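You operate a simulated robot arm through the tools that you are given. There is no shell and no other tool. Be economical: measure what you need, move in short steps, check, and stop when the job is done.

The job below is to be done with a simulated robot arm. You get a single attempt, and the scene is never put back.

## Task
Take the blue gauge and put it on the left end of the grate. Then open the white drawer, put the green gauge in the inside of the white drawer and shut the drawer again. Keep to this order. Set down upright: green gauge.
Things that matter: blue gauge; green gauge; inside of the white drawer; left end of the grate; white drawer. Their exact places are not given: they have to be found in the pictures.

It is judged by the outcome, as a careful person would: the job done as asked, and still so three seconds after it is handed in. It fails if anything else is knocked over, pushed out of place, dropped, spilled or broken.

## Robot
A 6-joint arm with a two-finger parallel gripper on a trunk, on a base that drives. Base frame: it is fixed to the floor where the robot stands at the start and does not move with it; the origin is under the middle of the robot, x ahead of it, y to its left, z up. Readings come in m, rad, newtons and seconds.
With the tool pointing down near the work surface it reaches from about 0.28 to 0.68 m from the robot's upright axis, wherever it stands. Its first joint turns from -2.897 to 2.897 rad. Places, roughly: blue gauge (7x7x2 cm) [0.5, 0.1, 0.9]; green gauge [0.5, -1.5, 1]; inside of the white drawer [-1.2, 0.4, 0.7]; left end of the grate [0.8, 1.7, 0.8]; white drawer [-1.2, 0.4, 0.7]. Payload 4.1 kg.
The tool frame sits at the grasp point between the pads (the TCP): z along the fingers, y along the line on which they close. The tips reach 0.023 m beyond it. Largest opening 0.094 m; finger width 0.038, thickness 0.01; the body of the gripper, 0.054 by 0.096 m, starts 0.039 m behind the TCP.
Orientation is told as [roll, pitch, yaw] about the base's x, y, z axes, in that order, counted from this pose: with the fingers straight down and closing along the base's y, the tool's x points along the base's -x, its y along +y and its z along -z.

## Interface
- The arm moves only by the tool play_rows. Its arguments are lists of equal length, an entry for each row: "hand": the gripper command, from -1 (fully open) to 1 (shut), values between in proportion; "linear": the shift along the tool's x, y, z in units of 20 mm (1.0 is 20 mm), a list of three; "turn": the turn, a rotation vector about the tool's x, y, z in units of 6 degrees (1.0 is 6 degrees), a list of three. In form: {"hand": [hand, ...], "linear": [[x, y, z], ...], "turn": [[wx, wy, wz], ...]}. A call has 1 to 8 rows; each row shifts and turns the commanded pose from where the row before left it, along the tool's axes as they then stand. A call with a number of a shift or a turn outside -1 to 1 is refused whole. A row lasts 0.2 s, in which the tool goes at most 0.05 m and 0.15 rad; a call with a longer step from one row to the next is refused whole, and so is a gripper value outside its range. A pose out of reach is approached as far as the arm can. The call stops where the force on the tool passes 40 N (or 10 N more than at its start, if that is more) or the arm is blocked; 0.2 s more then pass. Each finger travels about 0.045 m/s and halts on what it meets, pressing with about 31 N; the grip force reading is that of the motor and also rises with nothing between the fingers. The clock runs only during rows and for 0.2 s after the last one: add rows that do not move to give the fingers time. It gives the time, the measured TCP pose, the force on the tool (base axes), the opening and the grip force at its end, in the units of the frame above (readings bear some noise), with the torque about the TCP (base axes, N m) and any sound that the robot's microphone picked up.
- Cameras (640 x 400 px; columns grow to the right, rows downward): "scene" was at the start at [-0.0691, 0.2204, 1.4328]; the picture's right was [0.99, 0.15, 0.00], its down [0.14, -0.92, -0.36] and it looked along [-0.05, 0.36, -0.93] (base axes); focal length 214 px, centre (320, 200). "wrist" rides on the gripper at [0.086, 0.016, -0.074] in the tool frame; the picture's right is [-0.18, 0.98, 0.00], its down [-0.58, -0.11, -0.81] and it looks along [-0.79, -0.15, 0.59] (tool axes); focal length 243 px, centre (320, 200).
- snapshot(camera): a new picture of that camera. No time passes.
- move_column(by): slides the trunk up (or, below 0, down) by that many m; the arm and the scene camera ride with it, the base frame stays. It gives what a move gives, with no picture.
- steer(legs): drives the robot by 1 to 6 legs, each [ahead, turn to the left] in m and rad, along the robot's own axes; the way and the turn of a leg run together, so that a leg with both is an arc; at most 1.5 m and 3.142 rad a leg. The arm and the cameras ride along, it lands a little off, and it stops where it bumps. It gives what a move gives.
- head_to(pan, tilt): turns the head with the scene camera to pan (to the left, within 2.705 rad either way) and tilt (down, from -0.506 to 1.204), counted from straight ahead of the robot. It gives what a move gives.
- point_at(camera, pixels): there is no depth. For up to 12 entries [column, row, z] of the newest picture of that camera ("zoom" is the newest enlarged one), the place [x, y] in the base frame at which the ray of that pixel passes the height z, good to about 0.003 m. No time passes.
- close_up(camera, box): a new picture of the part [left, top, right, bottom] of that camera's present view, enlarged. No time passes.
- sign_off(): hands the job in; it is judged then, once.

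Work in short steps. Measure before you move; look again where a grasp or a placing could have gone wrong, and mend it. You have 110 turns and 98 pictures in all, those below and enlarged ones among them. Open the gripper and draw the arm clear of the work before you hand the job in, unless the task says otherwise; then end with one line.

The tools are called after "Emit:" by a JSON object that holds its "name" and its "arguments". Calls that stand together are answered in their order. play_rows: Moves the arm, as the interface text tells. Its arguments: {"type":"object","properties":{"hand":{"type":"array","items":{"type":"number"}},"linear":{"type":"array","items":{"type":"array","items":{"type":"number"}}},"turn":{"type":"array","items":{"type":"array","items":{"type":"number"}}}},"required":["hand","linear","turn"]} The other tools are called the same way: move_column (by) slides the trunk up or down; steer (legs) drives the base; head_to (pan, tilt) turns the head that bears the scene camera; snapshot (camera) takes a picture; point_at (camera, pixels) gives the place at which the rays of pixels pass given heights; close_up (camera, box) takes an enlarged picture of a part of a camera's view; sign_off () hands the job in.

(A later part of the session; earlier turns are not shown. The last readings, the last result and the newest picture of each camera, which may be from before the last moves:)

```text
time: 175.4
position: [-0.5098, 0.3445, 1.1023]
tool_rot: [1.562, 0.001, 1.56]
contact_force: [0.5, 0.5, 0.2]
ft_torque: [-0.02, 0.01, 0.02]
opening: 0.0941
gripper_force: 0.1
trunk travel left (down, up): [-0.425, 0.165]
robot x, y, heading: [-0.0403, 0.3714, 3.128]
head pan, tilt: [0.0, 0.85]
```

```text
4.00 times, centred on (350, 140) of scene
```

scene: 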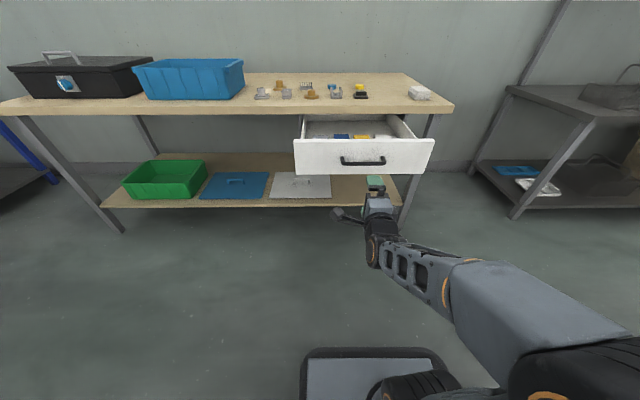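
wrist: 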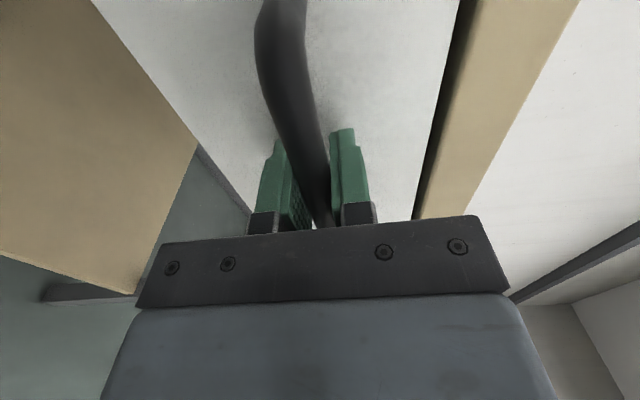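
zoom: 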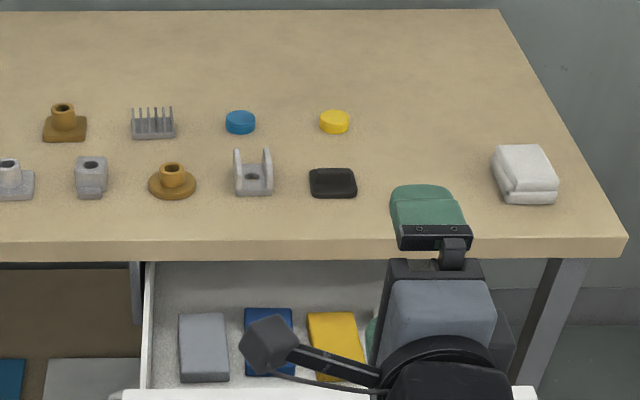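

Grey, blue and yellow blocks lie in the drawer's left/middle. I turn the tool back down (18 rows), then look at the whole drawer.

Emit:
{"name": "play_rows", "arguments": {"hand": [-1, -1, -1, -1, -1, -1, -1, -1], "linear": [[0, -0.11, 0.33], [0, -0.08, 0.26], [0, -0.06, 0.19], [0, -0.05, 0.12], [0, -0.04, 0.05], [0, -0.04, -0.03], [0, -0.04, -0.1], [0, -0.06, -0.17]], "turn": [[0.833, 0, 0], [0.833, 0, 0], [0.833, 0, 0], [0.833, 0, 0], [0.833, 0, 0], [0.833, 0, 0], [0.833, 0, 0], [0.833, 0, 0]]}}

Emit:
{"name": "play_rows", "arguments": {"hand": [-1, -1, -1, -1, -1, -1, -1, -1], "linear": [[0, -0.07, -0.24], [0, -0.1, -0.31], [0, -0.13, -0.38], [0, -0.16, -0.44], [0, -0.21, -0.5], [0, -0.25, -0.56], [0, -0.3, -0.6], [0, -0.36, -0.65]], "turn": [[0.833, 0, 0], [0.833, 0, 0], [0.833, 0, 0], [0.833, 0, 0], [0.833, 0, 0], [0.833, 0, 0], [0.833, 0, 0], [0.833, 0, 0]]}}

Emit:
{"name": "play_rows", "arguments": {"hand": [-1, -1], "linear": [[0, -0.42, -0.7], [0, -0.48, -0.73]], "turn": [[0.8, 0, 0], [0.78, 0, 0]]}}

Emit:
{"name": "close_up", "arguments": {"camera": "scene", "box": [270, 110, 430, 210]}}

```text
time: 177.2
position: [-0.5243, 0.3524, 1.0946]
tool_rot: [0.96, -0.015, 1.528]
contact_force: [-0.2, 0.1, -0.3]
ft_torque: [0.02, 0.0, -0.02]
opening: 0.0941
gripper_force: 0.1
out of reach, approached as far as the arm can: row 7
trunk travel left (down, up): [-0.425, 0.165]
robot x, y, heading: [-0.0407, 0.3758, 3.131]
head pan, tilt: [0.0, 0.85]
```

```text
time: 179.0
position: [-0.4273, 0.2441, 1.09]
tool_rot: [0.322, -0.098, 1.5]
contact_force: [-0.4, -0.6, 0.1]
ft_torque: [0.01, 0.03, 0.01]
opening: 0.094
gripper_force: 0.0
out of reach, approached as far as the arm can: row 3, 4, 5, 6, 7, 8
trunk travel left (down, up): [-0.425, 0.165]
robot x, y, heading: [-0.0412, 0.3682, 3.129]
head pan, tilt: [0.0, 0.85]
```

```text
time: 179.6
position: [-0.3951, 0.2242, 1.0961]
tool_rot: [0.223, -0.166, 1.484]
contact_force: [0.0, -0.5, -0.6]
ft_torque: [0.01, -0.02, 0.01]
opening: 0.094
gripper_force: 0.2
out of reach, approached as far as the arm can: row 1, 2
trunk travel left (down, up): [-0.425, 0.165]
robot x, y, heading: [-0.0421, 0.3742, 3.13]
head pan, tilt: [0.0, 0.85]
```

```text
4.00 times, centred on (350, 160) of scene
```

zoom: 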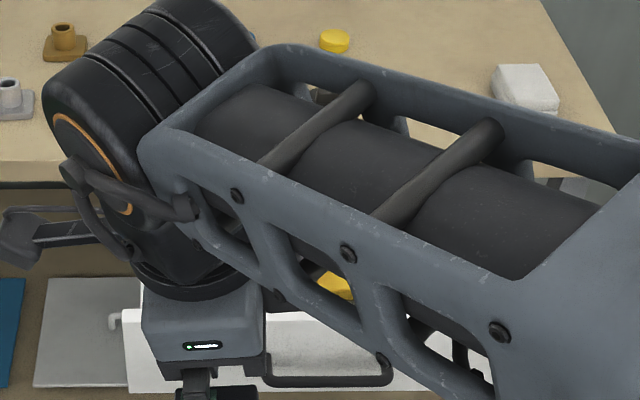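

The arm ran into a wrist joint limit on the way back and drifted (−0.395, 0.224). I bring it back to vertical with the earlier, comfortable yaw.

Emit:
{"name": "play_rows", "arguments": {"hand": [-1, -1, -1, -1, -1, -1, -1, -1], "linear": [[-0.5, 0.3, -0.4], [-0.5, 0.3, -0.4], [-0.5, 0.3, -0.4], [-0.5, 0.3, -0.4], [-0.5, 0.3, -0.4], [-0.5, 0.3, -0.4], [-0.5, 0.3, -0.4], [-0.5, 0.3, -0.4]], "turn": [[0.26, 0.2, 0.8], [0.26, 0.2, 0.8], [0.26, 0.2, 0.8], [0.26, 0.2, 0.8], [0.26, 0.2, 0.8], [0.26, 0.2, 0.8], [0.26, 0.2, 0.8], [0.26, 0.2, 0.8]]}}

Emit:
{"name": "snapshot", "arguments": {"camera": "scene"}}

```text
time: 181.4
position: [-0.3772, 0.261, 1.1419]
tool_rot: [0.296, 0.027, 0.838]
contact_force: [-0.3, 0.5, -0.5]
ft_torque: [0.02, 0.01, 0.02]
opening: 0.0941
gripper_force: 0.1
out of reach, approached as far as the arm can: row 1, 2, 3, 4, 5, 6, 7, 8
trunk travel left (down, up): [-0.425, 0.165]
robot x, y, heading: [-0.0406, 0.3719, 3.131]
head pan, tilt: [0.0, 0.85]
```

```text
38 pictures are left
```

scene: 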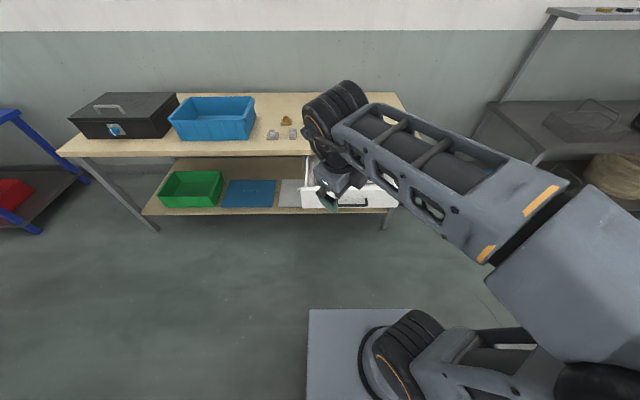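

The wrist crossed its straight (singular) pose out of plane and jammed at a limit. I go back to the horizontal pose first, so it can be crossed cleanly in the arm's plane.

Emit:
{"name": "play_rows", "arguments": {"hand": [-1, -1, -1, -1, -1, -1, -1, -1], "linear": [[-0.42, 0.63, 0], [-0.42, 0.63, 0], [-0.42, 0.63, 0], [-0.42, 0.63, 0], [-0.42, 0.63, 0], [-0.42, 0.63, 0], [-0.42, 0.63, 0], [-0.42, 0.63, 0]], "turn": [[-0.4, 0, -0.86], [-0.4, 0, -0.86], [-0.4, 0, -0.86], [-0.4, 0, -0.86], [-0.4, 0, -0.86], [-0.4, 0, -0.86], [-0.4, 0, -0.86], [-0.4, 0, -0.86]]}}

Emit:
{"name": "play_rows", "arguments": {"hand": [-1, -1, -1, -1, -1, -1, -1, -1], "linear": [[0, 0.3, 0], [0, 0.3, 0], [0, 0.2, 0], [0, 0.2, 0], [0, 0.1, 0], [0, 0, 0], [0, 0, 0], [0, 0, 0]], "turn": [[-0.95, 0, 0], [-0.95, 0, 0], [-0.95, 0, 0], [-0.95, 0, 0], [-0.95, 0, 0], [-0.95, 0, 0], [-0.95, 0, 0], [-0.95, 0, 0]]}}

```text
time: 183.2
position: [-0.4295, 0.3545, 1.1902]
tool_rot: [0.559, -0.283, 1.495]
contact_force: [0.3, 0.5, -0.2]
ft_torque: [0.0, -0.01, 0.0]
opening: 0.094
gripper_force: 0.0
trunk travel left (down, up): [-0.425, 0.165]
robot x, y, heading: [-0.0423, 0.3704, 3.129]
head pan, tilt: [0.0, 0.85]
```

```text
time: 185.0
position: [-0.4531, 0.3478, 1.1959]
tool_rot: [1.327, -0.292, 1.51]
contact_force: [0.2, -0.1, -0.8]
ft_torque: [-0.01, 0.02, 0.0]
opening: 0.0938
gripper_force: 0.1
trunk travel left (down, up): [-0.425, 0.165]
robot x, y, heading: [-0.0442, 0.3704, 3.13]
head pan, tilt: [0.0, 0.85]
```

Everything is reachable again. I align the tool azimuth and roll with the arm plane.

Emit:
{"name": "play_rows", "arguments": {"hand": [-1, -1, -1, -1, -1], "linear": [[-0.26, 0, 0], [-0.26, 0, 0], [-0.26, 0, 0], [-0.26, 0, 0], [0, 0, 0]], "turn": [[-0.09, 0.295, 0.8], [-0.09, 0.295, 0.8], [-0.09, 0.295, 0.8], [-0.09, 0.295, 0.8], [0, 0, 0]]}}

```text
time: 186.4
position: [-0.4627, 0.3661, 1.1776]
tool_rot: [1.311, 0.069, 1.558]
contact_force: [0.2, 0.1, 1.4]
ft_torque: [0.0, 0.01, 0.0]
opening: 0.094
gripper_force: 0.1
trunk travel left (down, up): [-0.425, 0.165]
robot x, y, heading: [-0.0436, 0.3712, 3.13]
head pan, tilt: [0.0, 0.85]
stopped in row 5: the arm was blocked; the commanded pose is now the measured one
```

In plane now. I tilt the tool downward in the plane and watch for reach messages.

Emit:
{"name": "play_rows", "arguments": {"hand": [-1, -1, -1, -1, -1, -1, -1, -1], "linear": [[0, -0.3, 0.1], [0, -0.3, 0.1], [0, -0.3, 0.1], [0, -0.3, 0], [0, -0.3, 0], [0, -0.3, 0], [0, -0.3, -0.1], [0, -0.3, -0.1]], "turn": [[0.8, 0, 0], [0.8, 0, 0], [0.8, 0, 0], [0.8, 0, 0], [0.8, 0, 0], [0.8, 0, 0], [0.8, 0, 0], [0.8, 0, 0]]}}

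Emit:
{"name": "snapshot", "arguments": {"camera": "scene"}}

```text
time: 188.2
position: [-0.4348, 0.2963, 1.1293]
tool_rot: [0.703, 0.056, 1.532]
contact_force: [-0.1, 0.4, 0.6]
ft_torque: [-0.01, 0.03, 0.02]
opening: 0.094
gripper_force: 0.1
out of reach, approached as far as the arm can: row 1, 3, 4, 5, 6, 7, 8
trunk travel left (down, up): [-0.425, 0.165]
robot x, y, heading: [-0.0423, 0.3701, 3.13]
head pan, tilt: [0.0, 0.85]
```

```text
37 pictures are left
```

scene: 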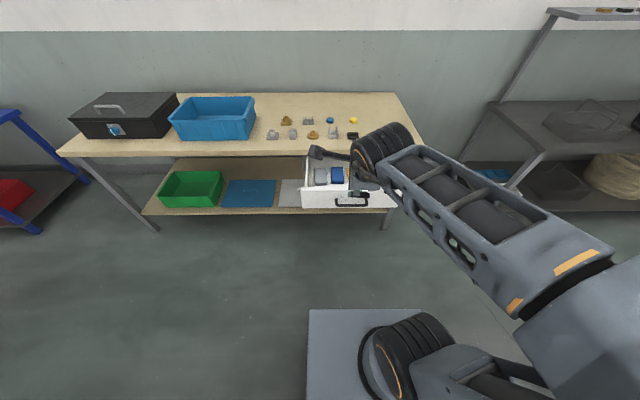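

The wrist unwinds the wrong way (drift to −y). I return to horizontal and offset the tool azimuth to the other side so the wrist turns back the way it came.

Emit:
{"name": "play_rows", "arguments": {"hand": [-1, -1, -1, -1, -1, -1, -1, -1], "linear": [[-0.44, 0.33, -0.12], [-0.44, 0.33, -0.12], [-0.44, 0.33, -0.12], [-0.44, 0.33, -0.12], [-0.44, 0.33, -0.12], [-0.44, 0.33, -0.12], [-0.44, 0.33, -0.12], [-0.44, 0.33, -0.12]], "turn": [[-0.95, 0, 0], [-0.95, 0, 0], [-0.95, 0, 0], [-0.95, 0, 0], [-0.95, 0, 0], [-0.95, 0, 0], [-0.95, 0, 0], [-0.95, 0, 0]]}}

Emit:
{"name": "play_rows", "arguments": {"hand": [-1, -1, -1, -1, -1, -1], "linear": [[0.26, 0, 0], [0.26, 0, 0], [0.26, 0, 0], [0.26, 0, 0], [0.26, 0, 0], [0, 0, 0]], "turn": [[0, 0.6, 0], [0, 0.6, 0], [0, 0.6, 0], [0, 0.6, 0], [0, 0.6, 0], [0, 0, 0]]}}

```text
time: 190.0
position: [-0.4547, 0.3611, 1.1532]
tool_rot: [1.367, 0.051, 1.524]
contact_force: [-0.1, 1.0, -0.9]
ft_torque: [0.03, 0.0, -0.04]
opening: 0.094
gripper_force: 0.0
out of reach, approached as far as the arm can: row 7, 8
trunk travel left (down, up): [-0.425, 0.165]
robot x, y, heading: [-0.0419, 0.3697, 3.129]
head pan, tilt: [0.0, 0.85]
```

```text
time: 191.4
position: [-0.4557, 0.3506, 1.1616]
tool_rot: [1.42, 0.088, 1.701]
contact_force: [-0.4, -0.6, -0.1]
ft_torque: [0.03, 0.04, -0.04]
opening: 0.0939
gripper_force: 0.1
out of reach, approached as far as the arm can: row 2, 3, 4
trunk travel left (down, up): [-0.425, 0.165]
robot x, y, heading: [-0.0418, 0.3675, 3.128]
head pan, tilt: [0.0, 0.85]
```

Tool azimuth is now ~10° to the other side. I tilt down again.

Emit:
{"name": "play_rows", "arguments": {"hand": [-1, -1, -1, -1, -1, -1, -1, -1], "linear": [[0, -0.3, 0.1], [0, -0.3, 0.1], [0, -0.3, 0.1], [0, -0.3, 0], [0, -0.3, 0], [0, -0.3, 0], [0, -0.3, -0.1], [0, -0.3, -0.1]], "turn": [[0.8, 0, 0], [0.8, 0, 0], [0.8, 0, 0], [0.8, 0, 0], [0.8, 0, 0], [0.8, 0, 0], [0.8, 0, 0], [0.8, 0, 0]]}}

```text
time: 193.2
position: [-0.475, 0.3231, 0.9769]
tool_rot: [0.81, 0.078, 1.695]
contact_force: [0.5, 0.2, -0.2]
ft_torque: [0.01, 0.03, 0.03]
opening: 0.094
gripper_force: 0.1
out of reach, approached as far as the arm can: row 2, 3, 4, 5, 6, 7, 8
trunk travel left (down, up): [-0.425, 0.165]
robot x, y, heading: [-0.0439, 0.3714, 3.125]
head pan, tilt: [0.0, 0.85]
```

Emit:
{"name": "close_up", "arguments": {"camera": "scene", "box": [240, 80, 560, 280]}}

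```text
2.00 times, centred on (400, 180) of scene
```

zoom: 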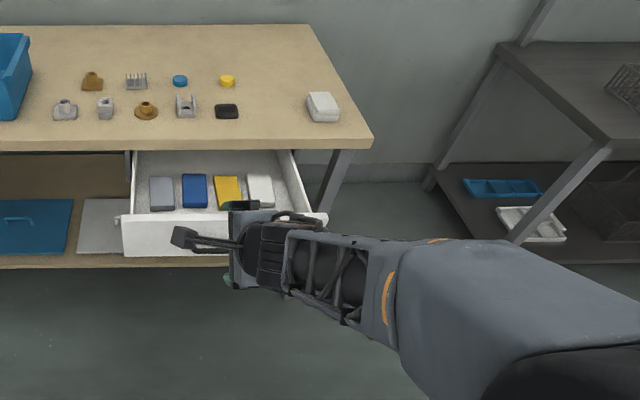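

The tool and forearm are in line now (straight wrist). I raise the TCP while tilting further down so the wrist bends the right way.

Emit:
{"name": "play_rows", "arguments": {"hand": [-1, -1, -1, -1, -1, -1, -1, -1], "linear": [[0, 0.2, -0.6], [0, 0.2, -0.6], [0, 0.2, -0.6], [0, 0.2, -0.6], [0, 0.2, -0.6], [0, 0.2, -0.6], [0, 0.2, -0.6], [0, 0.2, -0.6]], "turn": [[0.4, 0, 0], [0.4, 0, 0], [0.4, 0, 0], [0.4, 0, 0], [0.4, 0, 0], [0.4, 0, 0], [0.4, 0, 0], [0.4, 0, 0]]}}

```text
time: 195.0
position: [-0.4358, 0.3128, 0.8592]
tool_rot: [0.477, 0.078, 1.694]
contact_force: [0.2, 0.4, 0.2]
ft_torque: [0.03, 0.04, -0.01]
opening: 0.0942
gripper_force: 0.0
out of reach, approached as far as the arm can: row 1, 2, 3, 4, 5, 6, 7, 8
trunk travel left (down, up): [-0.425, 0.165]
robot x, y, heading: [-0.0435, 0.3673, 3.134]
head pan, tilt: [0.0, 0.85]
```

The wrist is on the wrong side of its straight pose; at short reach the crossing is out of plane. I retrace to horizontal, then will extend to the long reach where the crossing went cleanly before.

Emit:
{"name": "play_rows", "arguments": {"hand": [-1, -1, -1, -1, -1, -1, -1, -1], "linear": [[0, 0.8, -0.75], [0, 0.8, -0.75], [0, 0.8, -0.75], [0, 0.8, -0.75], [0, 0.8, -0.75], [0, 0.8, -0.75], [0, 0.8, -0.75], [0, 0.8, -0.75]], "turn": [[-0.7, 0, 0], [-0.7, 0, 0], [-0.7, 0, 0], [-0.7, 0, 0], [-0.7, 0, 0], [-0.7, 0, 0], [-0.7, 0, 0], [-0.7, 0, 0]]}}

Emit:
{"name": "play_rows", "arguments": {"hand": [-1, -1, -1, -1, -1, -1, -1, -1], "linear": [[-0.1, 0.6, -0.1], [-0.1, 0.6, -0.1], [-0.1, 0.6, 0], [-0.1, 0.6, 0], [-0.1, 0.6, 0], [-0.1, 0.6, 0], [0, 0, 0], [0, 0, 0]], "turn": [[-0.75, -0.2, 0], [-0.75, -0.2, 0], [-0.75, -0.2, 0], [-0.75, -0.2, 0], [-0.75, -0.2, 0], [-0.75, -0.2, 0], [0, 0, 0], [0, 0, 0]]}}

```text
time: 196.8
position: [-0.4729, 0.3237, 1.0391]
tool_rot: [1.055, 0.079, 1.695]
contact_force: [0.0, -0.5, -1.0]
ft_torque: [0.03, 0.0, 0.02]
opening: 0.0939
gripper_force: 0.1
out of reach, approached as far as the arm can: row 3, 4, 5, 6, 7, 8
trunk travel left (down, up): [-0.425, 0.165]
robot x, y, heading: [-0.0431, 0.3705, 3.132]
head pan, tilt: [0.0, 0.85]
```

```text
time: 198.6
position: [-0.5004, 0.3359, 1.1114]
tool_rot: [1.52, 0.045, 1.574]
contact_force: [0.5, 0.2, 0.9]
ft_torque: [-0.02, 0.01, 0.03]
opening: 0.0939
gripper_force: 0.1
out of reach, approached as far as the arm can: row 2, 6
trunk travel left (down, up): [-0.425, 0.165]
robot x, y, heading: [-0.0386, 0.3687, 3.127]
head pan, tilt: [0.0, 0.85]
```

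Back to horizontal. I extend to ~0.64 m reach, aligned with the robot's axis as in the successful pass.

Emit:
{"name": "play_rows", "arguments": {"hand": [-1, -1, -1, -1, -1, -1, -1, -1], "linear": [[-0.31, -0.16, 1], [-0.31, -0.16, 1], [-0.31, -0.16, 1], [-0.31, -0.16, 1], [-0.31, -0.16, 1], [-0.31, -0.16, 1], [-0.31, -0.16, 1], [-0.31, -0.16, 1]], "turn": [[-0.085, 0, -0.055], [-0.085, 0, -0.055], [-0.085, 0, -0.055], [-0.085, 0, -0.055], [-0.085, 0, -0.055], [-0.085, 0, -0.055], [-0.085, 0, -0.055], [-0.085, 0, -0.055]]}}

Emit:
{"name": "play_rows", "arguments": {"hand": [-1, -1, -1, -1], "linear": [[0, 0, 0.5], [0, 0, 0.5], [0, 0, 0], [0, 0, 0]], "turn": [[0, 0, 0], [0, 0, 0], [0, 0, 0], [0, 0, 0]]}}

```text
time: 200.4
position: [-0.6594, 0.3843, 1.0828]
tool_rot: [1.591, -0.002, 1.577]
contact_force: [-0.2, 0.2, 0.7]
ft_torque: [-0.03, 0.01, -0.03]
opening: 0.0942
gripper_force: 0.1
trunk travel left (down, up): [-0.425, 0.165]
robot x, y, heading: [-0.0382, 0.3686, 3.135]
head pan, tilt: [0.0, 0.85]
```

```text
time: 201.4
position: [-0.6783, 0.3835, 1.0824]
tool_rot: [1.591, 0.0, 1.575]
contact_force: [0.4, 0.0, 0.1]
ft_torque: [-0.02, 0.03, 0.01]
opening: 0.0938
gripper_force: 0.1
trunk travel left (down, up): [-0.425, 0.165]
robot x, y, heading: [-0.0396, 0.3703, 3.132]
head pan, tilt: [0.0, 0.85]
```

Pose matches the earlier one. I play the earlier tilt exactly in reverse.

Emit:
{"name": "play_rows", "arguments": {"hand": [-1, -1, -1, -1, -1, -1, -1, -1], "linear": [[0, -0.1, -0.2], [0, -0.12, -0.265], [0, -0.15, -0.33], [0, -0.18, -0.39], [0, -0.22, -0.45], [0, -0.26, -0.505], [0, -0.3, -0.56], [0, -0.35, -0.605]], "turn": [[0.833, -0.13, 0], [0.833, 0, 0], [0.833, 0, 0], [0.833, 0, 0], [0.833, 0, 0], [0.833, 0, 0], [0.833, 0, 0], [0.833, 0, 0]]}}

```text
time: 203.2
position: [-0.6057, 0.3841, 1.0743]
tool_rot: [0.893, 0.001, 1.563]
contact_force: [0.0, 0.2, 0.2]
ft_torque: [0.01, -0.04, 0.0]
opening: 0.0938
gripper_force: 0.0
trunk travel left (down, up): [-0.425, 0.165]
robot x, y, heading: [-0.0391, 0.3743, 3.128]
head pan, tilt: [0.0, 0.85]
```

Clean, no reach trouble and no drift. I continue the reverse path down to vertical.

Emit:
{"name": "play_rows", "arguments": {"hand": [-1, -1, -1, -1, -1, -1, -1, -1], "linear": [[0, -0.41, -0.645], [0, -0.47, -0.685], [0, -0.53, -0.72], [0, -0.59, -0.75], [0, -0.66, -0.765], [0, -0.72, -0.785], [0, -0.79, -0.795], [0, -0.86, -0.795]], "turn": [[0.833, 0, 0], [0.833, 0, 0], [0.833, 0, 0], [0.833, 0, 0], [0.833, 0, 0], [0.833, 0, 0], [0.833, 0, 0], [0.833, 0, 0]]}}

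Emit:
{"name": "play_rows", "arguments": {"hand": [-1, -1, -1], "linear": [[0, -0.94, -0.795], [0, -1, -0.785], [0, 0, 0]], "turn": [[0.833, 0, 0], [0.833, 0, 0], [0.2, 0, 0]]}}

Emit:
{"name": "head_to", "arguments": {"pan": 0.1, "tilt": 0.9}}

Emit:
{"name": "close_up", "arguments": {"camera": "scene", "box": [240, 60, 480, 210]}}

```text
time: 205.0
position: [-0.4578, 0.3837, 1.12]
tool_rot: [0.194, -0.002, 1.562]
contact_force: [0.2, -0.9, -0.8]
ft_torque: [0.0, 0.0, 0.02]
opening: 0.0939
gripper_force: 0.1
trunk travel left (down, up): [-0.425, 0.165]
robot x, y, heading: [-0.04, 0.3678, 3.129]
head pan, tilt: [0.0, 0.85]
```

```text
time: 205.8
position: [-0.4157, 0.3821, 1.1466]
tool_rot: [0.0, -0.002, 1.561]
contact_force: [-0.3, 0.0, -0.1]
ft_torque: [0.02, 0.01, -0.02]
opening: 0.0939
gripper_force: 0.0
trunk travel left (down, up): [-0.425, 0.165]
robot x, y, heading: [-0.0394, 0.3681, 3.126]
head pan, tilt: [0.0, 0.85]
```

```text
time: 206.4
position: [-0.4169, 0.3816, 1.1455]
tool_rot: [0.0, -0.002, 1.563]
contact_force: [-0.1, 0.6, 0.6]
ft_torque: [-0.02, 0.0, 0.0]
opening: 0.0945
gripper_force: 0.1
trunk travel left (down, up): [-0.425, 0.165]
robot x, y, heading: [-0.0404, 0.3759, 3.131]
head pan, tilt: [0.099, 0.901]
```

```text
2.67 times, centred on (360, 135) of scene
```

zoom: 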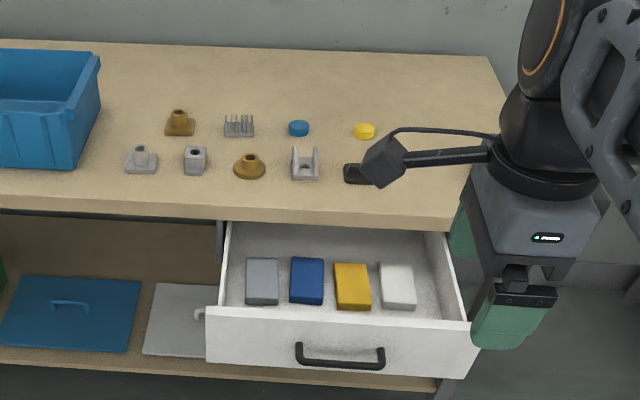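

The arm is sound again. The drawer is open with four blocks in a row near its front; free floor lies behind them. I measure the drawer.

Emit:
{"name": "point_at", "arguments": {"camera": "zoom", "pixels": [[208, 308, 0.75], [472, 322, 0.75], [440, 225, 0.8], [385, 310, 0.65], [415, 308, 0.65], [400, 262, 0.68], [340, 262, 0.68], [300, 258, 0.68], [260, 258, 0.68], [445, 300, 0.65], [310, 240, 0.65], [228, 225, 0.75]]}}

```text
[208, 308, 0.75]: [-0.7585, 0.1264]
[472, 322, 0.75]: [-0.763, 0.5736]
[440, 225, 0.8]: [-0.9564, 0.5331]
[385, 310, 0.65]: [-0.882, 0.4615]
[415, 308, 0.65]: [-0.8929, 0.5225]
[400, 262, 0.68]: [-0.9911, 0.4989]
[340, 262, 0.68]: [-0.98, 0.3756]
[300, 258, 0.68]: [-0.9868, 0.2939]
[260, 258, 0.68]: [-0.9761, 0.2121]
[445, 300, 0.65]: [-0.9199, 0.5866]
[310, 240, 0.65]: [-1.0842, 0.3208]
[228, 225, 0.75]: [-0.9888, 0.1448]
```

Between the front panel (x −0.77) and the blocks (x ≈ −0.88) there is also a free strip. Now I drive to the green gauge at the right end of the main table.

Emit:
{"name": "steer", "arguments": {"legs": [[0, 1.58], [1.4, 0], [0.3, 0], [0, 1.571]]}}

Emit:
{"name": "head_to", "arguments": {"pan": -0.1, "tilt": 0.7}}

Emit:
{"name": "snapshot", "arguments": {"camera": "scene"}}

```text
time: 222.7
position: [0.3085, -1.3409, 1.1469]
tool_rot: [0.002, -0.002, -1.585]
contact_force: [-0.8, -0.7, 0.0]
ft_torque: [-0.01, 0.01, 0.04]
opening: 0.094
gripper_force: 0.0
trunk travel left (down, up): [-0.425, 0.165]
robot x, y, heading: [-0.0654, -1.3267, -0.022]
head pan, tilt: [0.099, 0.901]
```

```text
time: 223.4
position: [0.3075, -1.3398, 1.1476]
tool_rot: [-0.001, -0.001, -1.584]
contact_force: [0.7, 0.3, 0.7]
ft_torque: [0.01, 0.01, 0.01]
opening: 0.0938
gripper_force: 0.0
trunk travel left (down, up): [-0.425, 0.165]
robot x, y, heading: [-0.0651, -1.3266, -0.021]
head pan, tilt: [-0.099, 0.7]
```

```text
34 pictures are left
```

scene: 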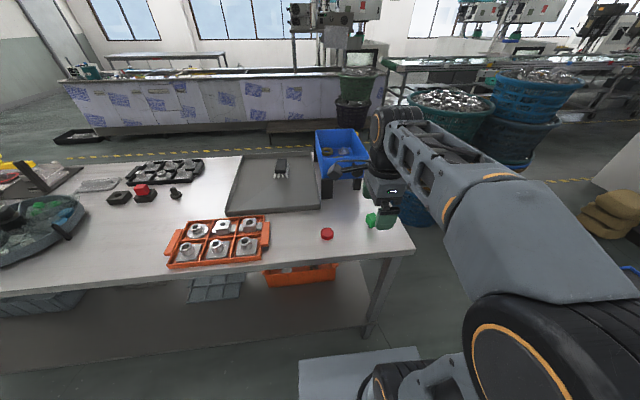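

The green gauge is at (372,220), right beside the gripper's line. I enlarge.

Emit:
{"name": "close_up", "arguments": {"camera": "scene", "box": [310, 180, 430, 255]}}

Emit:
{"name": "snapshot", "arguments": {"camera": "wrist"}}

```text
5.33 times, centred on (370, 218) of scene
```

zoom: 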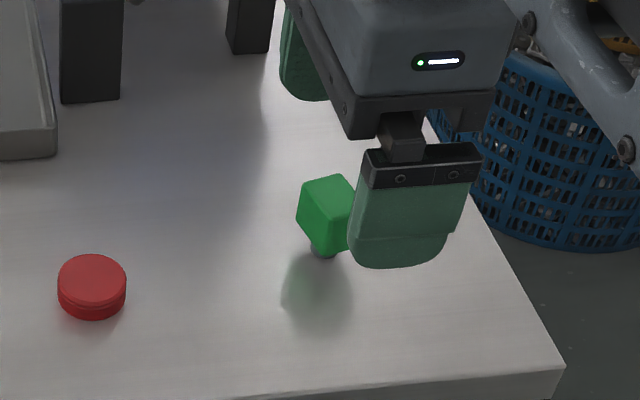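

```text
32 pictures are left
```

wrist: 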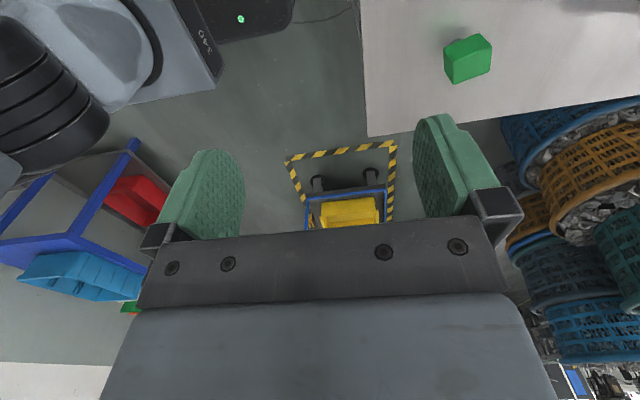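

Emit:
{"name": "point_at", "arguments": {"camera": "zoom", "pixels": [[323, 252, 0.9], [323, 180, 0.97], [323, 180, 0.96], [311, 240, 0.93], [350, 176, 0.96], [297, 215, 0.95]]}}

Emit:
{"name": "point_at", "arguments": {"camera": "wrist", "pixels": [[455, 84, 0.96], [492, 68, 0.96], [443, 50, 0.96], [480, 35, 0.96], [470, 50, 0.96], [470, 50, 0.9]]}}

```text
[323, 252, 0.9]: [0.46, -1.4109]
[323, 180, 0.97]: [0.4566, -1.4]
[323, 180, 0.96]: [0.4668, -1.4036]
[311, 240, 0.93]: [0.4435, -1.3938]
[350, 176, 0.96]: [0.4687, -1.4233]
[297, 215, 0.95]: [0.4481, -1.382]
```

```text
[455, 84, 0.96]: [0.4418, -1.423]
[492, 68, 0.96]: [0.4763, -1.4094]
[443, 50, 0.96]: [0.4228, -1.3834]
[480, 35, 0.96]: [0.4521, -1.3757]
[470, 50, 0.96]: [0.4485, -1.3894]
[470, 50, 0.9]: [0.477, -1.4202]
```

Gauge cube centre ≈ (0.455, −1.402), turned about 22°. I move above it to z ≈ 1.05, turning the tool to match.

Emit:
{"name": "play_rows", "arguments": {"hand": [-1, -1, -1, -1, -1, -1, -1, -1], "linear": [[-0.55, 0.835, 0.61], [-0.55, 0.835, 0.61], [-0.55, 0.835, 0.61], [-0.55, 0.835, 0.61], [-0.55, 0.835, 0.61], [-0.55, 0.835, 0.61], [-0.55, 0.835, 0.61], [-0.55, 0.835, 0.61]], "turn": [[0, 0, -0.475], [0, 0, -0.475], [0, 0, -0.475], [0, 0, -0.475], [0, 0, -0.475], [0, 0, -0.475], [0, 0, -0.475], [0, 0, -0.475]]}}

Emit:
{"name": "snapshot", "arguments": {"camera": "wrist"}}

Emit:
{"name": "close_up", "arguments": {"camera": "scene", "box": [330, 180, 430, 242]}}

```text
time: 225.2
position: [0.4524, -1.4075, 1.0478]
tool_rot: [-0.001, 0.0, -1.189]
contact_force: [-0.1, 0.2, -0.5]
ft_torque: [0.01, 0.03, 0.02]
opening: 0.0941
gripper_force: 0.2
trunk travel left (down, up): [-0.425, 0.165]
robot x, y, heading: [-0.0649, -1.3217, -0.018]
head pan, tilt: [-0.099, 0.7]
```

```text
31 pictures are left
```

wrist: 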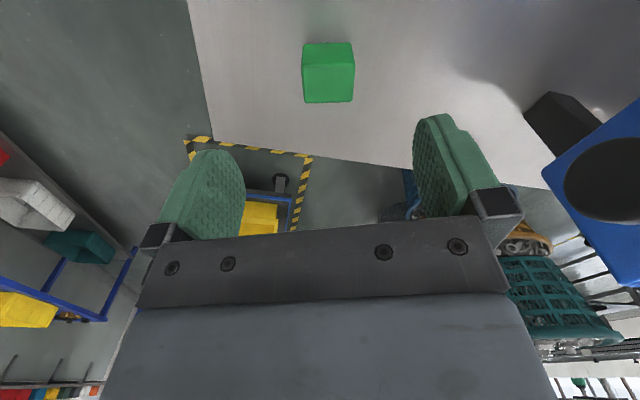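

```text
6.40 times, centred on (380, 211) of scene
```

zoom: 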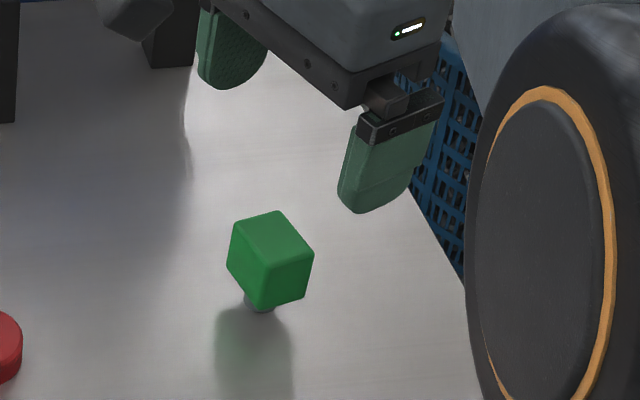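

Aligned. I triangulate the top face centre from both views: wrist (329,85), zoom (274,240).

Emit:
{"name": "point_at", "arguments": {"camera": "wrist", "pixels": [[329, 85, 0.98], [329, 85, 0.96], [329, 85, 0.94], [304, 85, 0.96], [353, 85, 0.96], [328, 102, 0.96], [328, 68, 0.96]]}}

Emit:
{"name": "point_at", "arguments": {"camera": "zoom", "pixels": [[274, 240, 0.98], [274, 240, 0.96], [274, 240, 0.94], [259, 305, 0.9]]}}

```text
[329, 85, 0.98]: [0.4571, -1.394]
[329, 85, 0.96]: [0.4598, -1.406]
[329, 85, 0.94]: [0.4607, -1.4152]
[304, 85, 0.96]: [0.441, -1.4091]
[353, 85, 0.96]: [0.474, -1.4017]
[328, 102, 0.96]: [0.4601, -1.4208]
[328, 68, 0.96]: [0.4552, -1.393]
```

```text
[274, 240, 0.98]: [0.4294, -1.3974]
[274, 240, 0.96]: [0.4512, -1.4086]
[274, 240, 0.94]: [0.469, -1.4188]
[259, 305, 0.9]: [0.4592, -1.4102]
```

Centre (0.459, −1.410), top z ≈ 0.952. I descend to z 0.935 and close on the cube.

Emit:
{"name": "play_rows", "arguments": {"hand": [-1, -1, -1, -1, -1, -1, -1], "linear": [[-0.04, 0.043, 0.94], [-0.04, 0.043, 0.94], [-0.04, 0.043, 0.94], [-0.04, 0.043, 0.94], [-0.04, 0.043, 0.94], [-0.04, 0.043, 0.94], [0, 0, 0]], "turn": [[0, 0, 0], [0, 0, 0], [0, 0, 0], [0, 0, 0], [0, 0, 0], [0, 0, 0], [0, 0, 0]]}}

Emit:
{"name": "snapshot", "arguments": {"camera": "wrist"}}

```text
time: 226.8
position: [0.4589, -1.4095, 0.9365]
tool_rot: [-0.001, -0.001, -1.188]
contact_force: [0.3, 0.6, -0.2]
ft_torque: [-0.01, 0.0, 0.0]
opening: 0.0938
gripper_force: 0.1
trunk travel left (down, up): [-0.425, 0.165]
robot x, y, heading: [-0.0694, -1.3256, -0.02]
head pan, tilt: [-0.099, 0.7]
```

```text
29 pictures are left
```

wrist: 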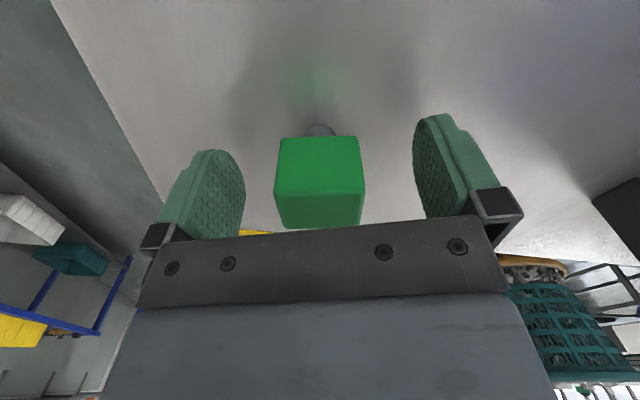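

The cube sits centred. I close and lift gently.

Emit:
{"name": "play_rows", "arguments": {"hand": [1, 1, 1, 1, 1, 1, 1, 1], "linear": [[0, 0, 0], [0, 0, 0], [0, 0, 0], [0, 0, 0], [0, 0, 0], [0, 0, 0], [0, 0, -0.1], [0, 0, -0.2]], "turn": [[0, 0, 0], [0, 0, 0], [0, 0, 0], [0, 0, 0], [0, 0, 0], [0, 0, 0], [0, 0, 0], [0, 0, 0]]}}

Emit:
{"name": "play_rows", "arguments": {"hand": [1, 1, 1, 1, 1, 1, 1, 1], "linear": [[0, 0, -0.3], [0, 0, -0.5], [0, 0, -0.7], [0, 0, -0.8], [0, 0, -0.8], [0, 0, -0.8], [0, 0, -0.8], [0, 0, -0.4]], "turn": [[0, 0, 0], [0, 0, 0], [0, 0, 0], [0, 0, 0], [0, 0, 0], [0, 0, 0], [0, 0, 0], [0, 0, 0]]}}

Emit:
{"name": "snapshot", "arguments": {"camera": "wrist"}}

Emit:
{"name": "close_up", "arguments": {"camera": "scene", "box": [320, 140, 440, 215]}}

```text
time: 228.6
position: [0.4588, -1.4079, 0.942]
tool_rot: [-0.001, -0.001, -1.188]
contact_force: [-0.1, 0.7, -1.1]
ft_torque: [-0.01, 0.0, -0.04]
opening: 0.0377
gripper_force: 31.1
trunk travel left (down, up): [-0.425, 0.165]
robot x, y, heading: [-0.0663, -1.3287, -0.02]
head pan, tilt: [-0.099, 0.7]
```

```text
time: 230.4
position: [0.4598, -1.4076, 1.0437]
tool_rot: [0.001, 0.0, -1.188]
contact_force: [0.0, 0.6, -0.8]
ft_torque: [-0.03, 0.0, -0.02]
opening: 0.0376
gripper_force: 30.8
trunk travel left (down, up): [-0.425, 0.165]
robot x, y, heading: [-0.0668, -1.3254, -0.017]
head pan, tilt: [-0.099, 0.7]
```

```text
28 pictures are left
```

wrist: 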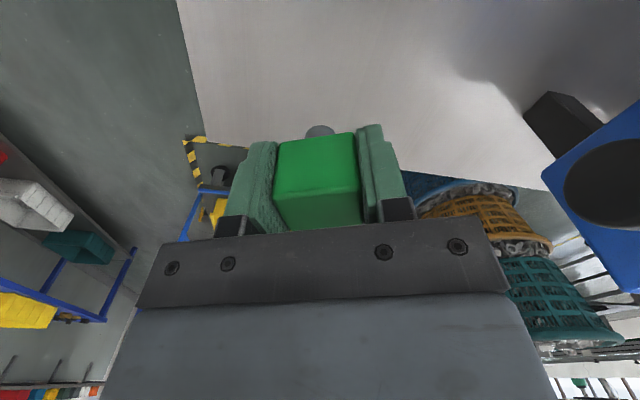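

```text
5.33 times, centred on (380, 178) of scene
```

zoom: 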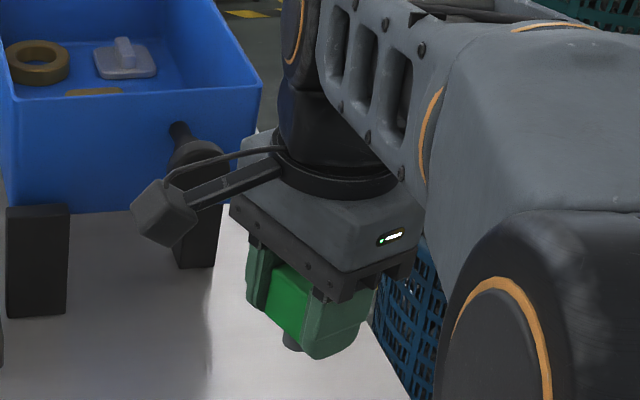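

The green gauge is held (0.0376 m). I retract and drive back to the open drawer.

Emit:
{"name": "play_rows", "arguments": {"hand": [1, 1, 1, 1, 1, 1, 1, 1], "linear": [[0.4, -0.4, -0.5], [0.675, -0.675, -0.625], [0.675, -0.675, -0.625], [0.675, -0.675, -0.625], [0.675, -0.675, -0.625], [0.675, -0.675, -0.625], [0.675, -0.675, -0.625], [0.5, -0.5, -0.4]], "turn": [[0, 0, 0], [0, 0, 0], [0, 0, 0], [0, 0, 0], [0, 0, 0], [0, 0, 0], [0, 0, 0], [0, 0, 0]]}}

Emit:
{"name": "steer", "arguments": {"legs": [[0, 1.588], [1.4, 0], [0.3, 0], [0, 1.571], [0.2, 0]]}}

Emit:
{"name": "head_to", "arguments": {"pan": 0.2, "tilt": 1.0}}

Emit:
{"name": "snapshot", "arguments": {"camera": "scene"}}

```text
time: 232.2
position: [0.3287, -1.3529, 1.1367]
tool_rot: [0.001, -0.001, -1.189]
contact_force: [0.4, 0.4, -0.5]
ft_torque: [0.0, 0.0, 0.0]
opening: 0.0379
gripper_force: 30.9
trunk travel left (down, up): [-0.425, 0.165]
robot x, y, heading: [-0.0675, -1.323, -0.019]
head pan, tilt: [-0.099, 0.7]
```

```text
time: 249.7
position: [-0.6268, 0.4136, 1.1372]
tool_rot: [0.0, -0.001, 1.94]
contact_force: [0.5, -0.2, -0.4]
ft_torque: [-0.04, 0.02, 0.0]
opening: 0.0374
gripper_force: 30.9
trunk travel left (down, up): [-0.425, 0.165]
robot x, y, heading: [-0.2301, 0.3786, 3.106]
head pan, tilt: [-0.099, 0.7]
```

```text
time: 250.4
position: [-0.6265, 0.4134, 1.1372]
tool_rot: [0.0, -0.002, 1.939]
contact_force: [-0.5, -0.2, 0.2]
ft_torque: [0.0, -0.02, -0.01]
opening: 0.0377
gripper_force: 31.2
trunk travel left (down, up): [-0.425, 0.165]
robot x, y, heading: [-0.2329, 0.38, 3.106]
head pan, tilt: [0.201, 1.0]
```

```text
26 pictures are left
```

scene: 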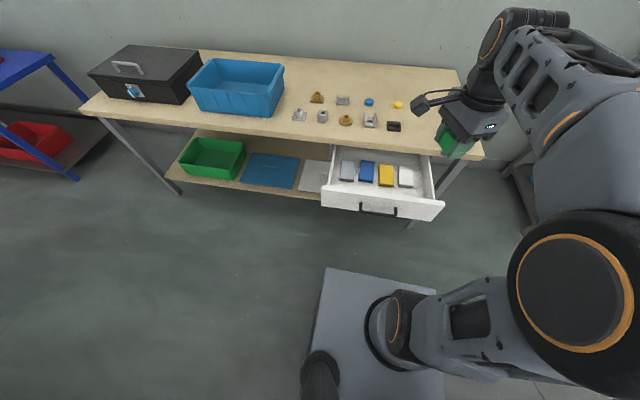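

A closer camera stance gives a steeper look. I enlarge the drawer and take the wrist view.

Emit:
{"name": "close_up", "arguments": {"camera": "scene", "box": [310, 140, 454, 230]}}

Emit:
{"name": "snapshot", "arguments": {"camera": "wrist"}}

```text
4.44 times, centred on (382, 185) of scene
```

zoom: 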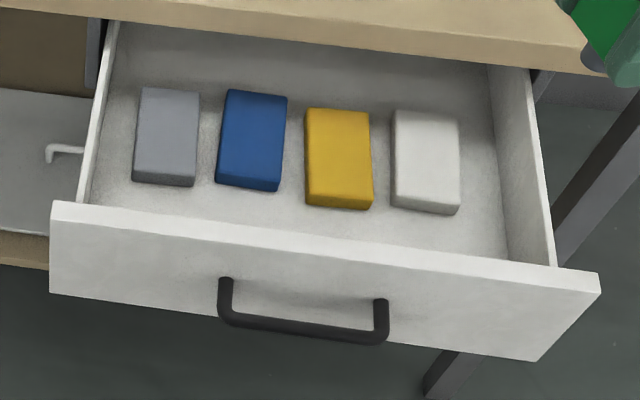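

```text
24 pictures are left
```

wrist: 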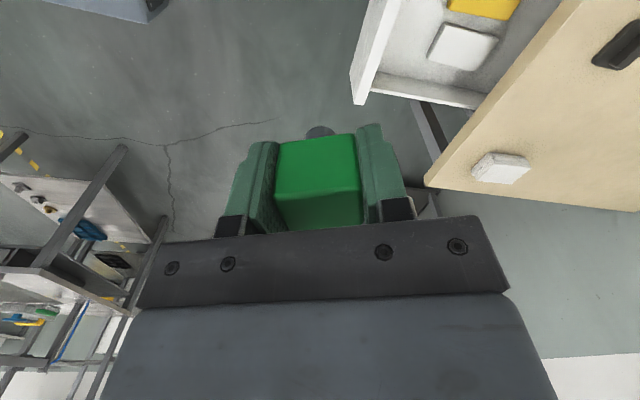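

Emit:
{"name": "point_at", "arguments": {"camera": "zoom", "pixels": [[395, 208, 0.65], [458, 216, 0.65], [368, 211, 0.65], [306, 204, 0.65], [320, 234, 0.75], [555, 265, 0.75], [82, 204, 0.75], [505, 240, 0.65], [490, 70, 0.65], [108, 175, 0.65], [584, 50, 0.78], [598, 278, 0.75]]}}

Emit:
{"name": "point_at", "arguments": {"camera": "wrist", "pixels": [[430, 62, 0.68], [478, 72, 0.68], [500, 40, 0.68], [447, 22, 0.68], [352, 100, 0.75], [375, 72, 0.65], [430, 62, 0.65], [478, 72, 0.65]]}}

```text
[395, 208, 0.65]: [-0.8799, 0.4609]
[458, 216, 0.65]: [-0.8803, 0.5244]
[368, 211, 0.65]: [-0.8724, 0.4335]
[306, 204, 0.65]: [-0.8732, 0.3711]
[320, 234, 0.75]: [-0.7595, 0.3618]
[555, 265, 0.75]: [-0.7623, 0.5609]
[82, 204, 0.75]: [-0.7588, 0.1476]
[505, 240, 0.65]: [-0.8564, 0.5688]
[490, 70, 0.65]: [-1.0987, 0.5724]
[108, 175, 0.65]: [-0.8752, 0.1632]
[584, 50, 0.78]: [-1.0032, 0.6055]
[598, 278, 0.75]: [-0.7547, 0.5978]
```

```text
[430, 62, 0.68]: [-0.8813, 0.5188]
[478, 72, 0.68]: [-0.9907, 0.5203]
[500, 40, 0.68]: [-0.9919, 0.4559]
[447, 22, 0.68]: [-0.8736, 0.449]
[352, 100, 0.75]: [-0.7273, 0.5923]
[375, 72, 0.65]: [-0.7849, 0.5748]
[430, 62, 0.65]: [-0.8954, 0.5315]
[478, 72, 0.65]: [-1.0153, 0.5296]
```

Free strip in front of the blocks: x −0.875…−0.765 (0.11 wide). I'll place at (−0.818, 0.42) with the fingers closing along y, so I turn the tool about 100° first.

Emit:
{"name": "play_rows", "arguments": {"hand": [1, 1, 1, 1, 1, 1, 1, 1], "linear": [[0, 0, 0], [0, 0, 0], [0, 0, 0], [0, 0, 0], [0, 0, 0], [0, 0, 0], [0, 0, 0], [0, 0, 0]], "turn": [[0, 0, 0.98], [0, 0, 0.98], [0, 0, 0.98], [0, 0, 0.98], [0, 0, 0.98], [0, 0, 0.98], [0, 0, 0.98], [0, 0, 0.98]]}}

Emit:
{"name": "play_rows", "arguments": {"hand": [1, 1, 1, 1, 1, 1, 1, 1], "linear": [[0, 0, 0], [0, 0, 0], [0, 0, 0], [0, 0, 0], [0, 0, 0], [0, 0, 0], [0, 0, 0], [0, 0, 0]], "turn": [[0, 0, 0.98], [0, 0, 0.98], [0, 0, 0.98], [0, 0, 0.98], [0, 0, 0.98], [0, 0, 0.98], [0, 0, 0.98], [0, 0, 0.98]]}}

```text
time: 252.2
position: [-0.6262, 0.4127, 1.137]
tool_rot: [0.0, -0.002, 1.116]
contact_force: [-0.1, 0.4, -0.2]
ft_torque: [0.01, 0.01, -0.01]
opening: 0.0378
gripper_force: 30.8
trunk travel left (down, up): [-0.425, 0.165]
robot x, y, heading: [-0.2346, 0.3813, 3.11]
head pan, tilt: [0.201, 1.0]
```

```text
time: 254.1
position: [-0.6278, 0.4137, 1.1359]
tool_rot: [0.003, 0.0, 0.294]
contact_force: [0.0, 0.0, -0.3]
ft_torque: [0.01, -0.03, 0.0]
opening: 0.0379
gripper_force: 31.0
trunk travel left (down, up): [-0.425, 0.165]
robot x, y, heading: [-0.2309, 0.3826, 3.111]
head pan, tilt: [0.201, 1.0]
```

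Rotation fine. I move over the drawer strip, then lower the trunk.

Emit:
{"name": "play_rows", "arguments": {"hand": [1, 1, 1, 1, 1, 1, 1, 1], "linear": [[0, 0, 0], [0, 0, 0], [0.94, 0.125, 0], [0.94, 0.125, 0], [0.94, 0.125, 0], [0.94, 0.125, 0], [0.94, 0.125, 0], [0.94, 0.125, 0]], "turn": [[0, 0, 0.93], [0, 0, 0.93], [0, 0, 0], [0, 0, 0], [0, 0, 0], [0, 0, 0], [0, 0, 0], [0, 0, 0]]}}

Emit:
{"name": "play_rows", "arguments": {"hand": [1, 1, 1, 1, 1], "linear": [[0.94, 0.125, 0], [0.94, 0.125, 0], [0.94, 0.125, 0], [0.94, 0.125, 0], [0, 0, 0]], "turn": [[0, 0, 0], [0, 0, 0], [0, 0, 0], [0, 0, 0], [0, 0, 0]]}}

Emit:
{"name": "move_column", "arguments": {"by": -0.27}}

Emit:
{"name": "snapshot", "arguments": {"camera": "wrist"}}

Emit:
{"name": "snapshot", "arguments": {"camera": "scene"}}

```text
time: 255.8
position: [-0.7414, 0.4159, 1.1357]
tool_rot: [0.002, 0.0, 0.102]
contact_force: [1.3, -0.4, -0.5]
ft_torque: [-0.03, 0.02, -0.01]
opening: 0.0377
gripper_force: 31.0
trunk travel left (down, up): [-0.425, 0.165]
robot x, y, heading: [-0.2289, 0.3803, 3.111]
head pan, tilt: [0.201, 1.0]
```

```text
time: 257.1
position: [-0.8169, 0.418, 1.1364]
tool_rot: [0.002, 0.0, 0.104]
contact_force: [0.3, -0.3, -1.1]
ft_torque: [-0.03, 0.01, 0.01]
opening: 0.0376
gripper_force: 31.3
trunk travel left (down, up): [-0.425, 0.165]
robot x, y, heading: [-0.2334, 0.3792, 3.106]
head pan, tilt: [0.201, 1.0]
```

```text
time: 259.8
position: [-0.8167, 0.4183, 0.866]
tool_rot: [0.003, 0.001, 0.102]
contact_force: [0.0, -0.8, -1.1]
ft_torque: [0.03, 0.0, -0.03]
opening: 0.0374
gripper_force: 30.8
trunk travel left (down, up): [-0.155, 0.435]
robot x, y, heading: [-0.233, 0.3828, 3.107]
head pan, tilt: [0.201, 1.0]
```

```text
23 pictures are left
```

wrist: 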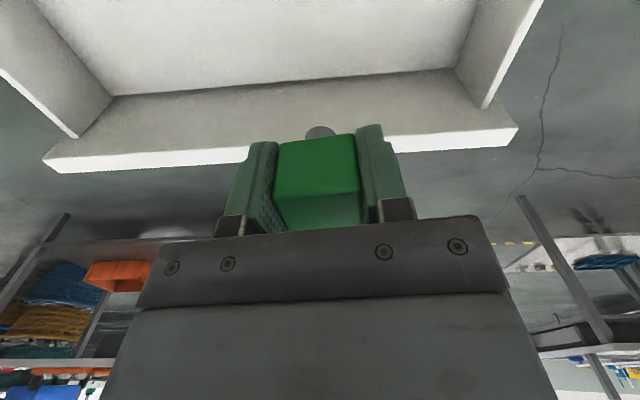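

```text
22 pictures are left
```

scene: 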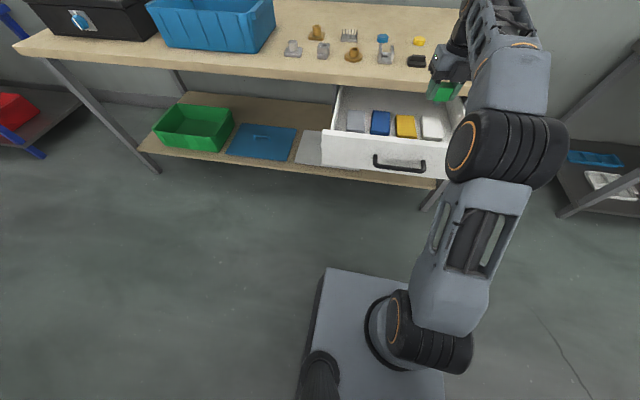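

The wrist view shows the drawer's front panel and floor clearly. I measure the panel edges from here.

Emit:
{"name": "point_at", "arguments": {"camera": "wrist", "pixels": [[285, 82, 0.65], [285, 82, 0.64], [115, 95, 0.65], [455, 68, 0.65], [230, 146, 0.75], [230, 163, 0.75], [440, 130, 0.75], [80, 137, 0.74], [485, 107, 0.74]]}}

```text
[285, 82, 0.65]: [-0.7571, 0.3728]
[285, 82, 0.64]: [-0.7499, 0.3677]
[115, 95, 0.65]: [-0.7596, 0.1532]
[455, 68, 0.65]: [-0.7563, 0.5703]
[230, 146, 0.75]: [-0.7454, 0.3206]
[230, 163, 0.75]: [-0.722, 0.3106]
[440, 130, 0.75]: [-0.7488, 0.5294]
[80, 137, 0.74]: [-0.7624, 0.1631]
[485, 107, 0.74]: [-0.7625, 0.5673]
```

Panel inner face at x ≈ −0.757, so −0.817 is mid-strip. I descend.

Emit:
{"name": "play_rows", "arguments": {"hand": [1, 1, 1, 1, 1, 1, 1, 1], "linear": [[0, 0, 0.9], [0, 0, 1], [0, 0, 1], [0, 0, 1], [0, 0, 1], [0, 0, 1], [0, 0, 0.8], [0, 0, 0.6]], "turn": [[0, 0, 0], [0, 0, 0], [0, 0, 0], [0, 0, 0], [0, 0, 0], [0, 0, 0], [0, 0, 0], [0, 0, 0]]}}

Emit:
{"name": "snapshot", "arguments": {"camera": "wrist"}}

Emit:
{"name": "close_up", "arguments": {"camera": "scene", "box": [310, 40, 502, 190]}}

```text
time: 261.6
position: [-0.8158, 0.4187, 0.7201]
tool_rot: [0.004, 0.0, 0.1]
contact_force: [0.5, 0.0, -0.5]
ft_torque: [0.01, 0.02, -0.01]
opening: 0.0377
gripper_force: 30.6
trunk travel left (down, up): [-0.155, 0.435]
robot x, y, heading: [-0.2338, 0.3792, 3.107]
head pan, tilt: [0.201, 1.0]
```

```text
21 pictures are left
```

wrist: 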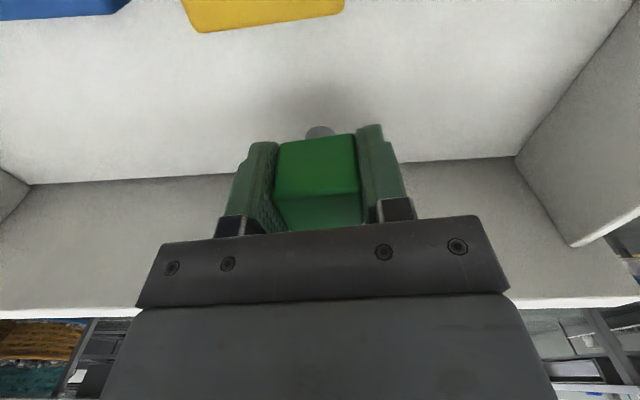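

```text
2.67 times, centred on (406, 115) of scene
```

zoom: 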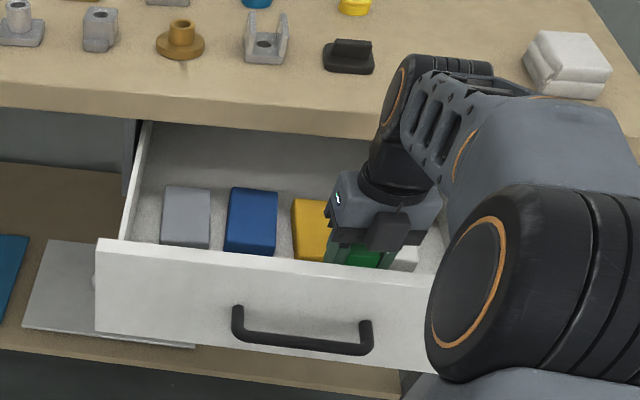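

Space below is clear. I lower slowly to contact.

Emit:
{"name": "play_rows", "arguments": {"hand": [1, 1, 1, 1, 1, 1, 1, 1], "linear": [[0, 0, 0.5], [0, 0, 0.4], [0, 0, 0.3], [0, 0, 0.12], [0, 0, 0.1], [0, 0, 0.1], [0, 0, 0.08], [0, 0, 0]], "turn": [[0, 0, 0], [0, 0, 0], [0, 0, 0], [0, 0, 0], [0, 0, 0], [0, 0, 0], [0, 0, 0], [0, 0, 0]]}}

Emit:
{"name": "snapshot", "arguments": {"camera": "wrist"}}

```text
time: 263.4
position: [-0.816, 0.4195, 0.6883]
tool_rot: [0.0, 0.003, 0.102]
contact_force: [1.0, -0.6, 3.4]
ft_torque: [-0.03, 0.0, -0.03]
opening: 0.0376
gripper_force: 31.5
trunk travel left (down, up): [-0.155, 0.435]
robot x, y, heading: [-0.2291, 0.3824, 3.106]
head pan, tilt: [0.201, 1.0]
```

```text
19 pictures are left
```

wrist: 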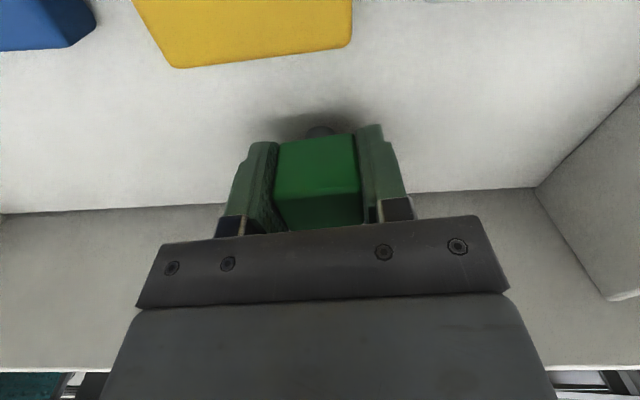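

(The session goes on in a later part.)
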